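You operate a simulated robot arm through the tools that you are given. There is no shell and no other tool. Be economical: measure what you need, move in short steps, check, and stop when the job is done.

The job below is to be done with a simulated robot arm. You get a single attempt, and the scene is never put back.

Task
Put the blue cradle with cake ten on top of the gold cake board.

The check looks at the end state, three seconds after you hand in, the way a careful person would. Anything else that was tipped, shoved, dropped, spilled or broken makes it a failure.

Robot
A 6-joint arm with a two-finger parallel gripper, fixed in place. Base frame: the origin is at the foot of the arm, x ahead of it, y to its left, z up; the work surface is at about z = 0. Lengths are in mm, angles in rad, forces in N, time in s.
With the tool pointing down near the work surface it reaches from about 140 to 580 mm from the base axis. Its first joint turns from -1.152 to 1.152 rad. Payload 2.1 kg.
Tool frame: the origin (TCP) lies between the finger pads and is the grasp point; the fingertips stand 30 mm ahead of it; z points along the fingers, y is the line along which they close. The gripper opens to 94 mm. The fingers are 28 mm wide and 10 mm thick; the gripper's body (50 by 96 mm) begins 55 mm behind the TCP.
Orientation is told as [roll, pitch, yaw] about the base's x, y, z axes, in that order, counted from this pose: with the fingers straight down and closing along the base's y, the tool's x points along the base's -x, its y along +y and its z along -z.

Tools
- The arm moves only by the tool step_arm. Its argument "motion" is a list of rows, each a list of 3 entries, a list of its own where there are three numbers: the finger opening in mm, from 0 to 94, then the shift along the tool's x, y, z in mm, then the turn, a rotation vector about the tool's x, y, z in rad. In form: [[hand, [tx, ty, tz], [rx, ry, rz]], ...]. A call has 1 to 10 rows; each row shifts and turns the commanded pose from where the row before left it, along the tool's axes as they then stand. Rows are played at 5 a second. More than 50 mm and 0.15 rad between two rows, or a gripper value outside its range, and nothing of the call is played. Where a pose cannot be reached the arm comes as near as it can. A force on the tool above 40 N (or 10 N above the force at the start of the call, whichever is more), or a blocked arm, ends the call early, and 0.2 s more pass. The fingers move at their own pace (about 72 mm/s each) and stop on an object; they squeeze with about 33 N. The grip force told is the motor's: it shows also when the fingers shut on nothing. Time passes only in rows, and 0.2 s behind the last, so rows that do not move let the fingers close. It gives the time, the measured TCP pose, the force on the tool (base axes), the opening and the grip force at its end, in the units of the frame above (readings bear some noise).
- Cameras (640 x 400 px; columns grow to the right, rows downward): "scene" is fixed at [74, -391.1, 493.6]; the picture's right is [0.60, -0.80, 0.00], its down [-0.48, -0.36, -0.80] and it looks along [0.64, 0.48, -0.60] (base axes); focal length 251 px, centre (320, 200). "wrist" rides on the gripper at [-37, 0, -58] in the tool frame; the picture's right is [0.00, -1.00, 0.00], its down [0.97, 0.00, -0.24] and it looks along [0.24, 0.00, 0.97] (tool axes); focal length 218 px, centre (320, 200).
- get_image(camera): a new picture of that camera. The clock stands still meanwhile.
- pixel_to_xyz(camera, pixels): for up to 12 pixels [column, row] of the newest picture of that camera ("zoom" is the newest enlarged one), the place [x, y, z] in the base frame of the surface seen there, good to about 3 mm, but the place of the scene camera against the robot may be out by one fixed shift of up to 18 mm in any direction. The clock stands still meanwhile.
- enlarge(camera, box): a new picture of the part [left, top, right, bottom] of that camera's present view, enlarged. The clock stands still meanwhile.
- sign_off(): hands the job in; it is judged then, once.

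Go step by step. Measure first, check grasps and placings, and put right what went wrong. The budget is 60 turns and 20 pictures, counting those below and the enlarged ones. Unless the task says otherwise, let go and move clear before handing in, and close with one line.

The tools are called after "Emit:" by a JSON object that holds its "fn" and its "kwargs". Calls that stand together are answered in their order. step_arm: Moves the arm, as the interface text tells. Its arguments: {"type":"object","properties":{"motion":{"type":"array"}},"required":["motion"]} The other tools are called the same way: get_image (camera) takes a picture; pixel_to_xyz (camera, pixels) gives the place of the surface under pixels of a picture; enlarge (camera, box) takes an enlarged picture of a part of a camera's view; sign_off () hands the job in.

At the start:

```text
time_s: 0.0
tool_pos: [325.2, 88.6, 327.2]
tcp_rot: [-0.001, 0.0, 0.002]
contact_force: [-0.3, 0.1, 0.4]
finger_gap: 93.9
grasp_force: 0.1
```

scene: 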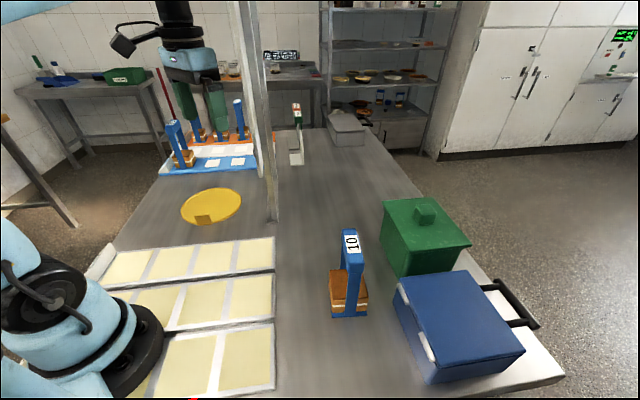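
wrist: 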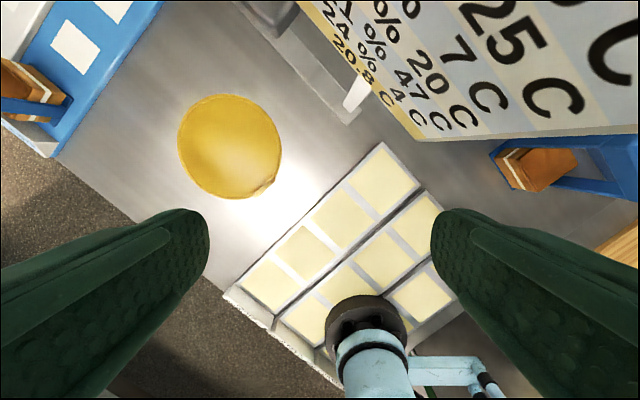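

The pictures show cradle 10 at about (348,275) in the scene, the gold board at (211,206), and an upright panel between them near column 262. I'll enlarge the cradle and measure first.

Emit:
{"fn": "enlarge", "kwargs": {"camera": "scene", "box": [290, 210, 430, 330]}}

Emit:
{"fn": "enlarge", "kwargs": {"camera": "scene", "box": [140, 0, 340, 240]}}

Emit:
{"fn": "pixel_to_xyz", "kwargs": {"camera": "scene", "pixels": [[211, 190], [182, 208], [240, 205], [210, 226], [204, 219], [272, 220], [245, 5], [262, 100], [349, 232], [350, 262], [346, 312], [300, 250]]}}

Emit:
{"fn": "pixel_to_xyz", "kwargs": {"camera": "wrist", "pixels": [[230, 95], [180, 150], [280, 150], [230, 198], [268, 183], [430, 135], [360, 50], [540, 170], [580, 150], [600, 180], [510, 160], [300, 100]]}}

```text
3.33 times, centred on (360, 270) of scene
```

zoom: 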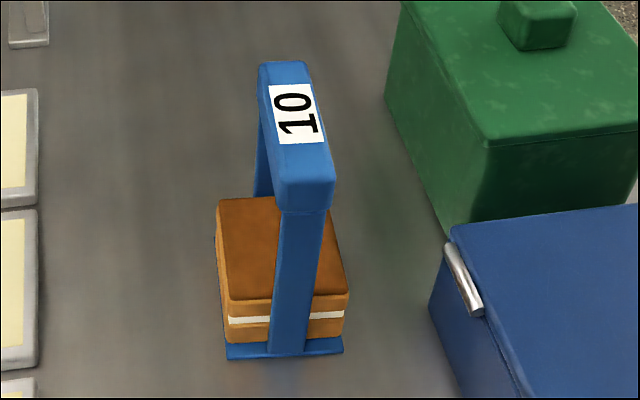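

```text
1.67 times, centred on (240, 120) of scene
```

zoom: 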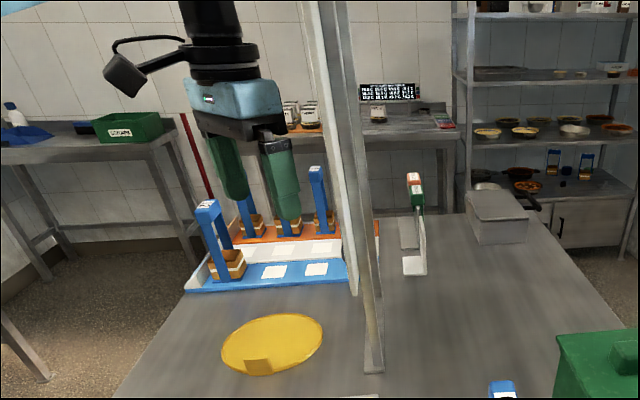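

```text
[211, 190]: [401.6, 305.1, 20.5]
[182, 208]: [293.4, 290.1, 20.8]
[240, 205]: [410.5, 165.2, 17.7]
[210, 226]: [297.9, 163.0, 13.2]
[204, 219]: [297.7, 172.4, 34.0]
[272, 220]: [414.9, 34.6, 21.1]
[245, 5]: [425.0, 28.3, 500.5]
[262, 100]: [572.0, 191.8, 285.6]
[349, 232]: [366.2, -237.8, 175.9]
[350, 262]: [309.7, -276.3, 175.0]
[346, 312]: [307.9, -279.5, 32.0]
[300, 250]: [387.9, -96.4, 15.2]
```

```text
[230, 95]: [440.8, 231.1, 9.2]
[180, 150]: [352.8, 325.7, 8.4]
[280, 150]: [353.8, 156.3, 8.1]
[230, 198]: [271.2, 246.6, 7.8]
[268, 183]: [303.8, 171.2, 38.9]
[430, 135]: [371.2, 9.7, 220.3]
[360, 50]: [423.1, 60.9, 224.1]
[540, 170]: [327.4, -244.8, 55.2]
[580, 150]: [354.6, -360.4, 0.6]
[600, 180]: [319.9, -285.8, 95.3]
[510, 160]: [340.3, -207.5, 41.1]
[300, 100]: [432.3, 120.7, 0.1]
```

The scene camera reads about 15 mm high: the board's top is at z≈8 by the wrist and about 20 by the scene. The panel stands at about (371,10) and runs outward. I'll probe the panel's edges and the gold tab before swinging past them.

Emit:
{"fn": "pixel_to_xyz", "kwargs": {"camera": "wrist", "pixels": [[414, 136], [420, 138], [500, 136], [570, 130], [632, 128], [305, 8], [355, 118], [352, 95], [345, 110], [275, 20], [320, 30], [258, 190]]}}

Emit:
{"fn": "pixel_to_xyz", "kwargs": {"camera": "zoom", "pixels": [[372, 366], [365, 250], [352, 290], [345, 150], [325, 20], [355, 20], [348, 260], [330, 100], [245, 366], [270, 366], [258, 360], [258, 372]]}}

Emit:
{"fn": "enlarge", "kwargs": {"camera": "wrist", "box": [160, 0, 440, 220]}}

```text
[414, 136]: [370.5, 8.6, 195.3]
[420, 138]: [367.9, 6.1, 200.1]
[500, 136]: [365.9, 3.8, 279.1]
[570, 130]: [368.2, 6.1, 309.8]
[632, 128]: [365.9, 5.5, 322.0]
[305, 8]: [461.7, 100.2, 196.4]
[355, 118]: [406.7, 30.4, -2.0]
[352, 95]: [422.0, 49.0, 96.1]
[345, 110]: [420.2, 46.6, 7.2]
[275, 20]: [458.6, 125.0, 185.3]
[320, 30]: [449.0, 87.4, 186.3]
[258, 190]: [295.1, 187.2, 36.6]
```

```text
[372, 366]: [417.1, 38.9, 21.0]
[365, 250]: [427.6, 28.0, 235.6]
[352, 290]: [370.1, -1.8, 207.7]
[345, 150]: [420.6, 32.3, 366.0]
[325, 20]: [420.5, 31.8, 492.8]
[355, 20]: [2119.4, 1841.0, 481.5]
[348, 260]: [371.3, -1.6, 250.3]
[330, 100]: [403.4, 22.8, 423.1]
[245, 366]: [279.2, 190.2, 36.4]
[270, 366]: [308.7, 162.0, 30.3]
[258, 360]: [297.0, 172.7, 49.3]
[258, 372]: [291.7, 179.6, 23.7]
```

```text
1.82 times, centred on (300, 110) of wrist
```

zoom: 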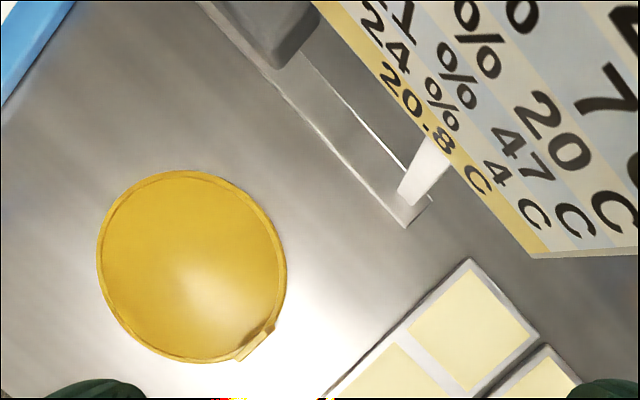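

The panel's near lower corner is at (368, 6), at z≥195, and its rail is farther out at x≥405. The gold tab is on the board's near rim. I'll retract to x≈228, swing to y≈-250, and then extend.

Emit:
{"fn": "step_arm", "kwargs": {"motion": [[94, [48, 0, 0], [0, 0, 0]], [94, [48, 0, 0], [0, 0, 0]], [94, [0, -48, 0], [0, 0, 0]], [94, [0, -48, 0], [0, 0, 0]], [94, [0, -48, 0], [0, 0, 0]], [94, [0, -48, 0], [0, 0, 0]], [94, [0, -48, 0], [0, 0, 0]], [94, [0, -48, 0], [0, 0, 0]], [94, [0, -48, 0], [0, 0, 0]]]}}

Emit:
{"fn": "step_arm", "kwargs": {"motion": [[94, [-30, 0, 0], [0, 0, 0]], [94, [-40, 0, 0], [0, 0, 0]], [94, [-40, 0, 0], [0, 0, 0]], [94, [0, 0, 0], [0, 0, 0]]]}}

Emit:
{"fn": "get_image", "kwargs": {"camera": "wrist"}}

```text
time_s: 2.0
tool_pos: [228.3, -247.9, 325.6]
tcp_rot: [0.0, 0.002, 0.002]
contact_force: [0.5, 0.3, -0.3]
finger_gap: 94.1
grasp_force: 0.2
```

```text
time_s: 3.0
tool_pos: [338.9, -246.8, 324.4]
tcp_rot: [0.0, -0.001, 0.002]
contact_force: [-0.8, -0.7, 0.2]
finger_gap: 93.8
grasp_force: 0.0
```

```text
14 pictures are left
```

wrist: 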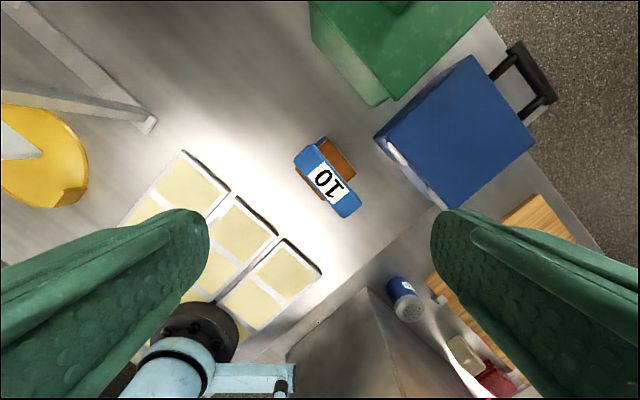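

Emit:
{"fn": "enlarge", "kwargs": {"camera": "wrist", "box": [270, 120, 390, 230]}}

Emit:
{"fn": "pixel_to_xyz", "kwargs": {"camera": "wrist", "pixels": [[300, 158], [315, 148], [356, 201], [343, 214], [328, 181], [340, 155], [350, 172], [322, 140], [395, 160], [435, 202], [380, 135], [455, 60]]}}

```text
3.64 times, centred on (330, 175) of wrist
```

zoom: 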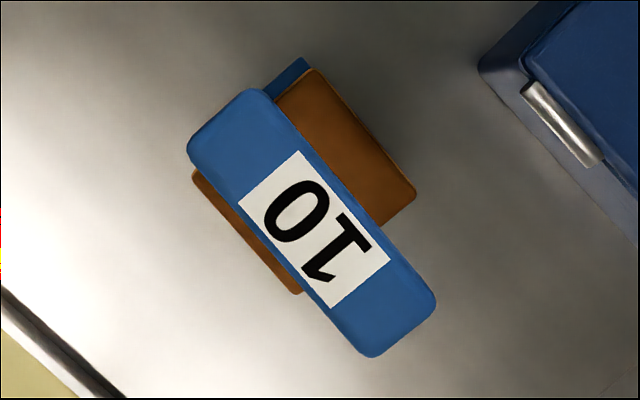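

```text
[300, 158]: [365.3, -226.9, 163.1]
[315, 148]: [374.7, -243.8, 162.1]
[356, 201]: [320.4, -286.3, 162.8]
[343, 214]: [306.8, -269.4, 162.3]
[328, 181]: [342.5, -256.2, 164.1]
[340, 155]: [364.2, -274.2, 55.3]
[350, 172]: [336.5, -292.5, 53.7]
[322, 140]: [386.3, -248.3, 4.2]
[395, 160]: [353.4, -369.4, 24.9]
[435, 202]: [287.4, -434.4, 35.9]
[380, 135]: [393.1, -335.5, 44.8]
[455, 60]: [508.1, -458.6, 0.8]
```

The handle's top is centred at about (342,-256,163), and the bar axis is about 40° from x (ends near px (307,153) and (350,207)). I'll centre over it, turn the tool +0.69 rad in yaw, narrow the fingers to 55 mm, come down part way and look.

Emit:
{"fn": "step_arm", "kwargs": {"motion": [[55, [-3, -9, 0], [0, 0, 0]], [55, [0, 0, 0], [0, 0, -0.138]], [55, [0, 0, 0], [0, 0, -0.138]], [55, [0, 0, 0], [0, 0, -0.138]], [55, [0, 0, 0], [0, 0, -0.138]], [55, [0, 0, 0], [0, 0, -0.138]], [55, [0, 0, 40], [0, 0, 0]], [55, [0, 0, 40], [0, 0, 0]], [55, [0, 0, 15], [0, 0, 0]], [55, [0, 0, 0], [0, 0, 0]]]}}

Emit:
{"fn": "get_image", "kwargs": {"camera": "wrist"}}

```text
time_s: 5.2
tool_pos: [343.8, -257.2, 232.7]
tcp_rot: [-0.001, 0.0, 0.692]
contact_force: [-0.9, 0.7, 0.0]
finger_gap: 55.0
grasp_force: 0.1
```

```text
12 pictures are left
```

wrist: 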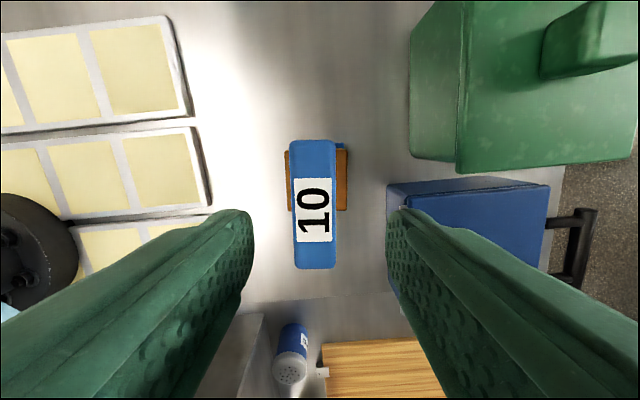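

The bar is aligned with the fingers (px (313,142) to (316,268)) and about 5 px left of centre. I'll measure its centre exactly.

Emit:
{"fn": "pixel_to_xyz", "kwargs": {"camera": "wrist", "pixels": [[313, 146], [316, 262], [294, 200], [334, 200], [314, 205], [400, 200], [470, 150], [342, 180], [290, 180]]}}

```text
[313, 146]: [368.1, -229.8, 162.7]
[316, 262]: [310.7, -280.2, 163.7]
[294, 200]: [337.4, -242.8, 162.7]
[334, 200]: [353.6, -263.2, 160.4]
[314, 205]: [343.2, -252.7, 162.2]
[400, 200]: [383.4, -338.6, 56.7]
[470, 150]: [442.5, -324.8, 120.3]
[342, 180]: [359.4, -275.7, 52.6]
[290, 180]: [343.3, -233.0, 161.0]
```

The bar centre is about (339.5,-255), so I'll shift by tool (+2,+3.7), come down to z≈150 and close.

Emit:
{"fn": "step_arm", "kwargs": {"motion": [[55, [2, 3.7, 0], [0, 0, 0]], [55, [0, 0, 30], [0, 0, 0]], [55, [0, 0, 30], [0, 0, 0]], [55, [0, 0, 22], [0, 0, 0]], [55, [0, 0, 0], [0, 0, 0]], [0, [0, 0, 0], [0, 0, 0]], [0, [0, 0, 0], [0, 0, 0]], [0, [0, 0, 0], [0, 0, 0]], [0, [0, 0, 0], [0, 0, 0]]]}}

Emit:
{"fn": "get_image", "kwargs": {"camera": "scene"}}

```text
time_s: 7.2
tool_pos: [339.5, -254.9, 149.5]
tcp_rot: [0.001, 0.0, 0.691]
contact_force: [0.0, 1.2, -0.3]
finger_gap: 32.1
grasp_force: 32.9
```

```text
11 pictures are left
```

scene: 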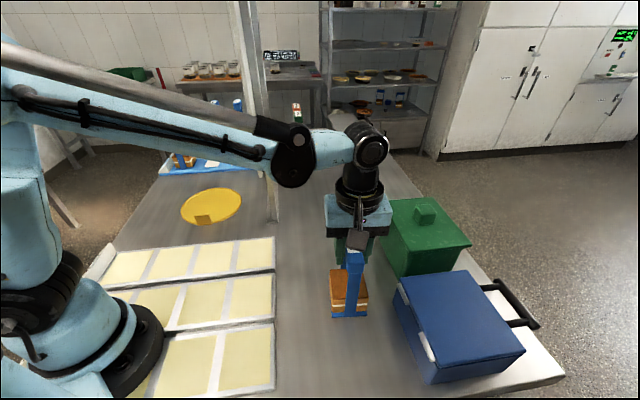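

The grip holds at 32 mm and 33 N on the bar, and the cradle is still upright. I'll lift gently and check.

Emit:
{"fn": "step_arm", "kwargs": {"motion": [[0, [0, 0, -3], [0, 0, 0]], [0, [0, 0, -7], [0, 0, 0]], [0, [0, 0, -12], [0, 0, 0]], [0, [0, 0, -15], [0, 0, 0]], [0, [0, 0, -15], [0, 0, 0]], [0, [0, 0, -8], [0, 0, 0]], [0, [0, 0, 0], [0, 0, 0]]]}}

Emit:
{"fn": "enlarge", "kwargs": {"camera": "scene", "box": [270, 170, 430, 330]}}

```text
time_s: 8.8
tool_pos: [337.9, -255.4, 210.3]
tcp_rot: [-0.001, -0.002, 0.691]
contact_force: [-0.3, 0.3, -2.3]
finger_gap: 32.4
grasp_force: 33.1
```

```text
2.50 times, centred on (350, 250) of scene
```

zoom: 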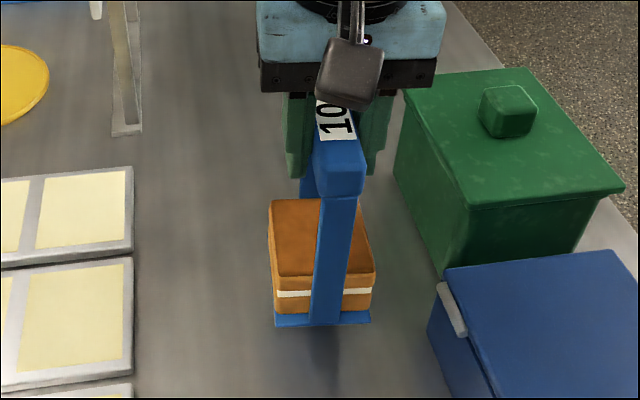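

The cradle hangs level with the cake seated, and the load is about 2 N. I'll retract smoothly in x to about 228 while rising to z≈250, then begin the swing.

Emit:
{"fn": "step_arm", "kwargs": {"motion": [[0, [7.7, 6.4, -4], [0, 0, 0]], [0, [15.4, 12.7, -8], [0, 0, 0]], [0, [19.3, 15.9, -8], [0, 0, 0]], [0, [19.3, 15.9, -8], [0, 0, 0]], [0, [15.4, 12.7, -8], [0, 0, 0]], [0, [7.7, 6.4, -4], [0, 0, 0]], [0, [0, 0, 0], [0, 0, 0]]]}}

Emit:
{"fn": "step_arm", "kwargs": {"motion": [[0, [-6.4, 7.7, 0], [0, 0, 0]], [0, [-12.7, 15.4, 0], [0, 0, 0]], [0, [-19.1, 23.1, 0], [0, 0, 0]], [0, [-19.1, 23.1, 0], [0, 0, 0]], [0, [-19.1, 23.1, 0], [0, 0, 0]], [0, [-19.1, 23.1, 0], [0, 0, 0]], [0, [-19.1, 23.1, 0], [0, 0, 0]], [0, [-12.7, 15.4, 0], [0, 0, 0]], [0, [-6.4, 7.7, 0], [0, 0, 0]], [0, [0, 0, 0], [0, 0, 0]]]}}

```text
time_s: 10.4
tool_pos: [228.7, -255.2, 249.8]
tcp_rot: [-0.001, -0.002, 0.691]
contact_force: [0.3, 0.3, -2.2]
finger_gap: 31.9
grasp_force: 33.0
```

```text
time_s: 12.6
tool_pos: [228.7, -45.2, 249.9]
tcp_rot: [0.0, -0.001, 0.691]
contact_force: [0.6, 1.1, -2.1]
finger_gap: 32.1
grasp_force: 33.2
```

The arm is tracking well at (229,-45,250) and the grip is steady. I'll carry on past the panel edge to y≈165.

Emit:
{"fn": "step_arm", "kwargs": {"motion": [[0, [-6.4, 7.7, 0], [0, 0, 0]], [0, [-12.7, 15.4, 0], [0, 0, 0]], [0, [-19.1, 23.1, 0], [0, 0, 0]], [0, [-19.1, 23.1, 0], [0, 0, 0]], [0, [-19.1, 23.1, 0], [0, 0, 0]], [0, [-19.1, 23.1, 0], [0, 0, 0]], [0, [-19.1, 23.1, 0], [0, 0, 0]], [0, [-12.7, 15.4, 0], [0, 0, 0]], [0, [-6.4, 7.7, 0], [0, 0, 0]], [0, [0, 0, 0], [0, 0, 0]]]}}

Emit:
{"fn": "get_image", "kwargs": {"camera": "scene"}}

Emit:
{"fn": "get_image", "kwargs": {"camera": "wrist"}}

```text
time_s: 14.8
tool_pos: [228.3, 165.5, 250.2]
tcp_rot: [0.0, -0.003, 0.691]
contact_force: [0.5, -0.2, -2.3]
finger_gap: 32.0
grasp_force: 33.4
```

```text
9 pictures are left
```

scene: 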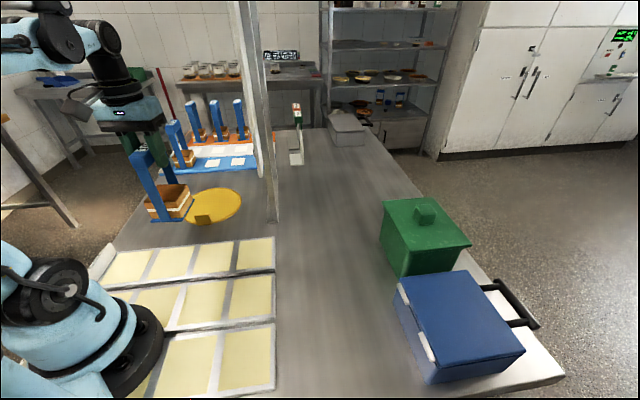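

```text
8 pictures are left
```

wrist: 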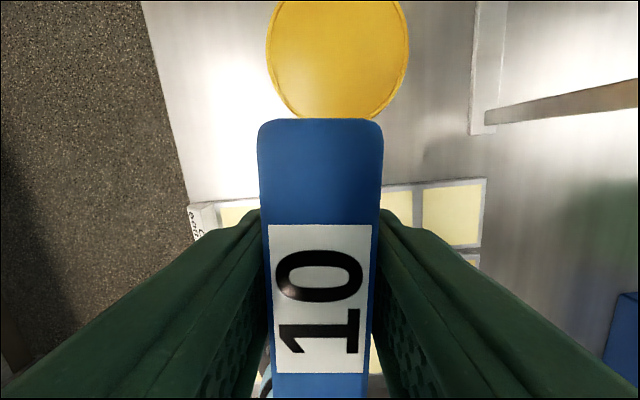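

The cradle has passed the panel, and the gold board is ahead (px 266–409, row ~50 in the wrist view). I'll measure its rim for the centre.

Emit:
{"fn": "pixel_to_xyz", "kwargs": {"camera": "wrist", "pixels": [[268, 45], [407, 45], [278, 85], [398, 85], [290, 108], [385, 108], [337, 20], [337, 80], [282, 5], [395, 5]]}}

```text
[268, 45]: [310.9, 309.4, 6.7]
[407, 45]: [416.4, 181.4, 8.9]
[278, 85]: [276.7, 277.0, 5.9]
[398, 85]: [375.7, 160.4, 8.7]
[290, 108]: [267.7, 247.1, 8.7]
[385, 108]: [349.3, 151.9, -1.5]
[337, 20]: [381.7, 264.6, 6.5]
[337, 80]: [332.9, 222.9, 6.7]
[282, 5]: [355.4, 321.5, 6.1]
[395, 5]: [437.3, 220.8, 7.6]
```

The rim fit puts the board's centre at about (357,240) with radius ~84 and its top at z≈7. I'll carry the cradle over it at the present height.

Emit:
{"fn": "step_arm", "kwargs": {"motion": [[0, [-10.3, -1.7, 0], [0, 0, 0]], [0, [-22, -3.7, 0], [0, 0, 0]], [0, [-29.3, -4.9, 0], [0, 0, 0]], [0, [-29.3, -4.9, 0], [0, 0, 0]], [0, [-26.4, -4.4, 0], [0, 0, 0]], [0, [-19, -3.1, 0], [0, 0, 0]], [0, [-10.3, -1.7, 0], [0, 0, 0]], [0, [0, 0, 0], [0, 0, 0]]]}}

Emit:
{"fn": "step_arm", "kwargs": {"motion": [[0, [0, 0, 10], [0, 0, 0]], [0, [0, 0, 18], [0, 0, 0]], [0, [0, 0, 18], [0, 0, 0]], [0, [0, 0, 15], [0, 0, 0]], [0, [0, 0, 10], [0, 0, 0]], [0, [0, 0, 5], [0, 0, 0]], [0, [0, 0, 0], [0, 0, 0]]]}}

Emit:
{"fn": "enlarge", "kwargs": {"camera": "scene", "box": [130, 90, 290, 240]}}

```text
time_s: 16.6
tool_pos: [356.3, 239.1, 248.8]
tcp_rot: [0.001, -0.003, 0.692]
contact_force: [-0.2, 0.0, -1.7]
finger_gap: 32.0
grasp_force: 33.2
```

```text
time_s: 18.2
tool_pos: [357.3, 239.6, 173.3]
tcp_rot: [0.0, -0.002, 0.69]
contact_force: [0.5, 0.9, -2.8]
finger_gap: 31.9
grasp_force: 33.1
```

```text
2.67 times, centred on (210, 165) of scene
```

zoom: 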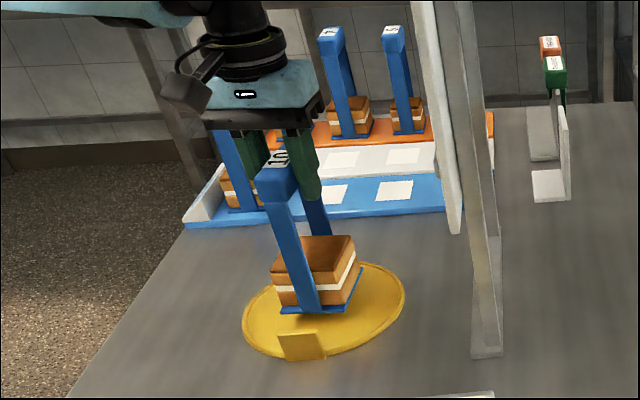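

The cradle is centred over the board at z 173, about 16 mm above it, and well clear of the tab. I'll lower it in small steps until the load shows contact.

Emit:
{"fn": "step_arm", "kwargs": {"motion": [[0, [0, 0, 6], [0, 0, 0]], [0, [0, 0, 4], [0, 0, 0]], [0, [0, 0, 2], [0, 0, 0]], [0, [0, 0, 2], [0, 0, 0]], [0, [0, 0, 1], [0, 0, 0]], [0, [0, 0, 0], [0, 0, 0]]]}}

```text
time_s: 19.6
tool_pos: [357.4, 239.1, 158.4]
tcp_rot: [0.001, -0.003, 0.693]
contact_force: [0.8, -1.2, -2.1]
finger_gap: 31.9
grasp_force: 33.3
```

Emit:
{"fn": "step_arm", "kwargs": {"motion": [[0, [0, 0, 1], [0, 0, 0]], [0, [0, 0, 0], [0, 0, 0]]]}}

Emit:
{"fn": "step_arm", "kwargs": {"motion": [[0, [0, 0, 1], [0, 0, 0]], [0, [0, 0, 0], [0, 0, 0]]]}}

```text
time_s: 20.2
tool_pos: [358.2, 239.6, 158.2]
tcp_rot: [-0.001, -0.002, 0.692]
contact_force: [-0.6, 0.3, -2.3]
finger_gap: 31.8
grasp_force: 33.6
```

```text
time_s: 20.8
tool_pos: [357.0, 241.1, 156.7]
tcp_rot: [-0.001, -0.004, 0.692]
contact_force: [0.4, -0.3, -2.1]
finger_gap: 31.7
grasp_force: 32.9
```

The force is still about -2 N with no contact at z 156.7, so I'll go on down 1 mm at a time.

Emit:
{"fn": "step_arm", "kwargs": {"motion": [[0, [0, 0, 1], [0, 0, 0]], [0, [0, 0, 0], [0, 0, 0]]]}}

Emit:
{"fn": "step_arm", "kwargs": {"motion": [[0, [0, 0, 1], [0, 0, 0]], [0, [0, 0, 0], [0, 0, 0]]]}}

```text
time_s: 21.4
tool_pos: [356.7, 240.1, 156.7]
tcp_rot: [0.001, -0.002, 0.69]
contact_force: [0.0, -0.5, -2.3]
finger_gap: 31.7
grasp_force: 33.1
```

```text
time_s: 22.0
tool_pos: [356.9, 240.6, 154.9]
tcp_rot: [-0.001, -0.002, 0.691]
contact_force: [-0.2, -0.4, -2.3]
finger_gap: 31.9
grasp_force: 33.2
```

Emit:
{"fn": "step_arm", "kwargs": {"motion": [[0, [0, 0, 1], [0, 0, 0]], [0, [0, 0, 0], [0, 0, 0]]]}}

Emit:
{"fn": "enlarge", "kwargs": {"camera": "scene", "box": [170, 160, 260, 230]}}

```text
time_s: 22.6
tool_pos: [356.3, 239.5, 154.7]
tcp_rot: [-0.001, -0.002, 0.692]
contact_force: [-0.8, 0.3, 17.8]
finger_gap: 32.1
grasp_force: 32.9
```

```text
5.71 times, centred on (215, 195) of scene
```

zoom: 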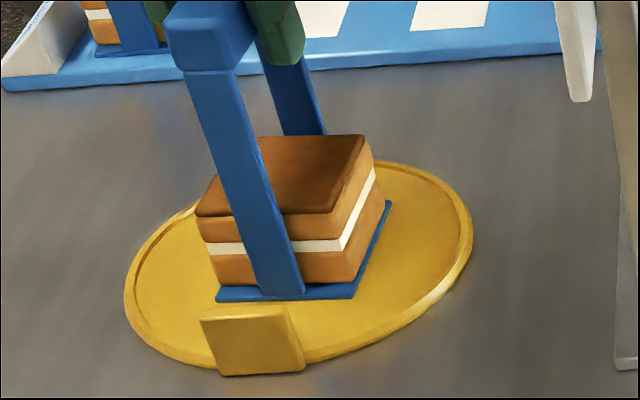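

The force jumped to +17.8 N and the base sits flat on the board, so it has touched down. I'll ease back 0.7 mm, open to 56 mm, and rise straight up.

Emit:
{"fn": "step_arm", "kwargs": {"motion": [[0, [0, 0, -0.7], [0, 0, 0]], [0, [0, 0, 0], [0, 0, 0]], [56, [0, 0, 0], [0, 0, 0]], [56, [0, 0, 0], [0, 0, 0]], [56, [0, 0, 0], [0, 0, 0]]]}}

Emit:
{"fn": "step_arm", "kwargs": {"motion": [[56, [0, 0, -8], [0, 0, 0]], [56, [0, 0, -15], [0, 0, 0]], [56, [0, 0, -25], [0, 0, 0]], [56, [0, 0, -30], [0, 0, 0]], [56, [0, 0, -30], [0, 0, 0]], [56, [0, 0, 0], [0, 0, 0]]]}}

Emit:
{"fn": "get_image", "kwargs": {"camera": "scene"}}

Emit:
{"fn": "get_image", "kwargs": {"camera": "wrist"}}

```text
time_s: 23.8
tool_pos: [357.3, 239.8, 155.0]
tcp_rot: [0.0, -0.003, 0.692]
contact_force: [-0.1, 0.0, -0.4]
finger_gap: 56.2
grasp_force: 0.2
```

```text
time_s: 25.2
tool_pos: [357.8, 238.4, 262.9]
tcp_rot: [0.0, 0.0, 0.692]
contact_force: [-0.1, 0.3, -0.2]
finger_gap: 56.1
grasp_force: 0.0
```

```text
5 pictures are left
```

scene: 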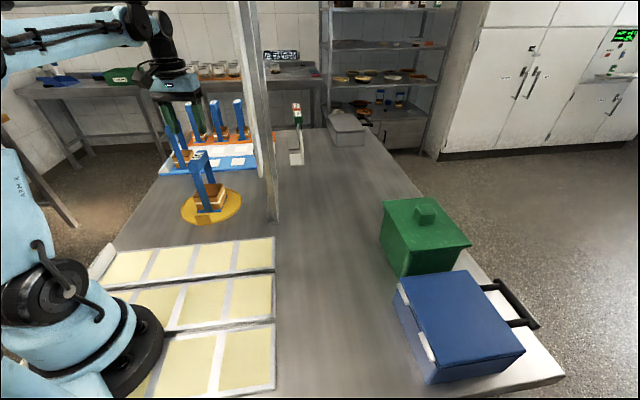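

```text
4 pictures are left
```

wrist: 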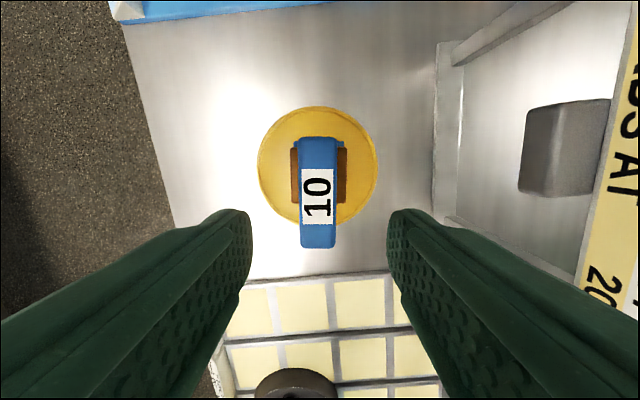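

The wrist view shows the cradle upright and centred on the gold board (px (318,170)). The gripper is clear above it and everything else stands where it was, so I'm handing in.

Emit:
{"fn": "sign_off", "kwargs": {}}

```text
The job is handed in.
```

The blue cradle with cake ten is standing upright at the centre of the gold cake board; the gripper has let go and moved clear, and nothing else looked disturbed in the last pictures.
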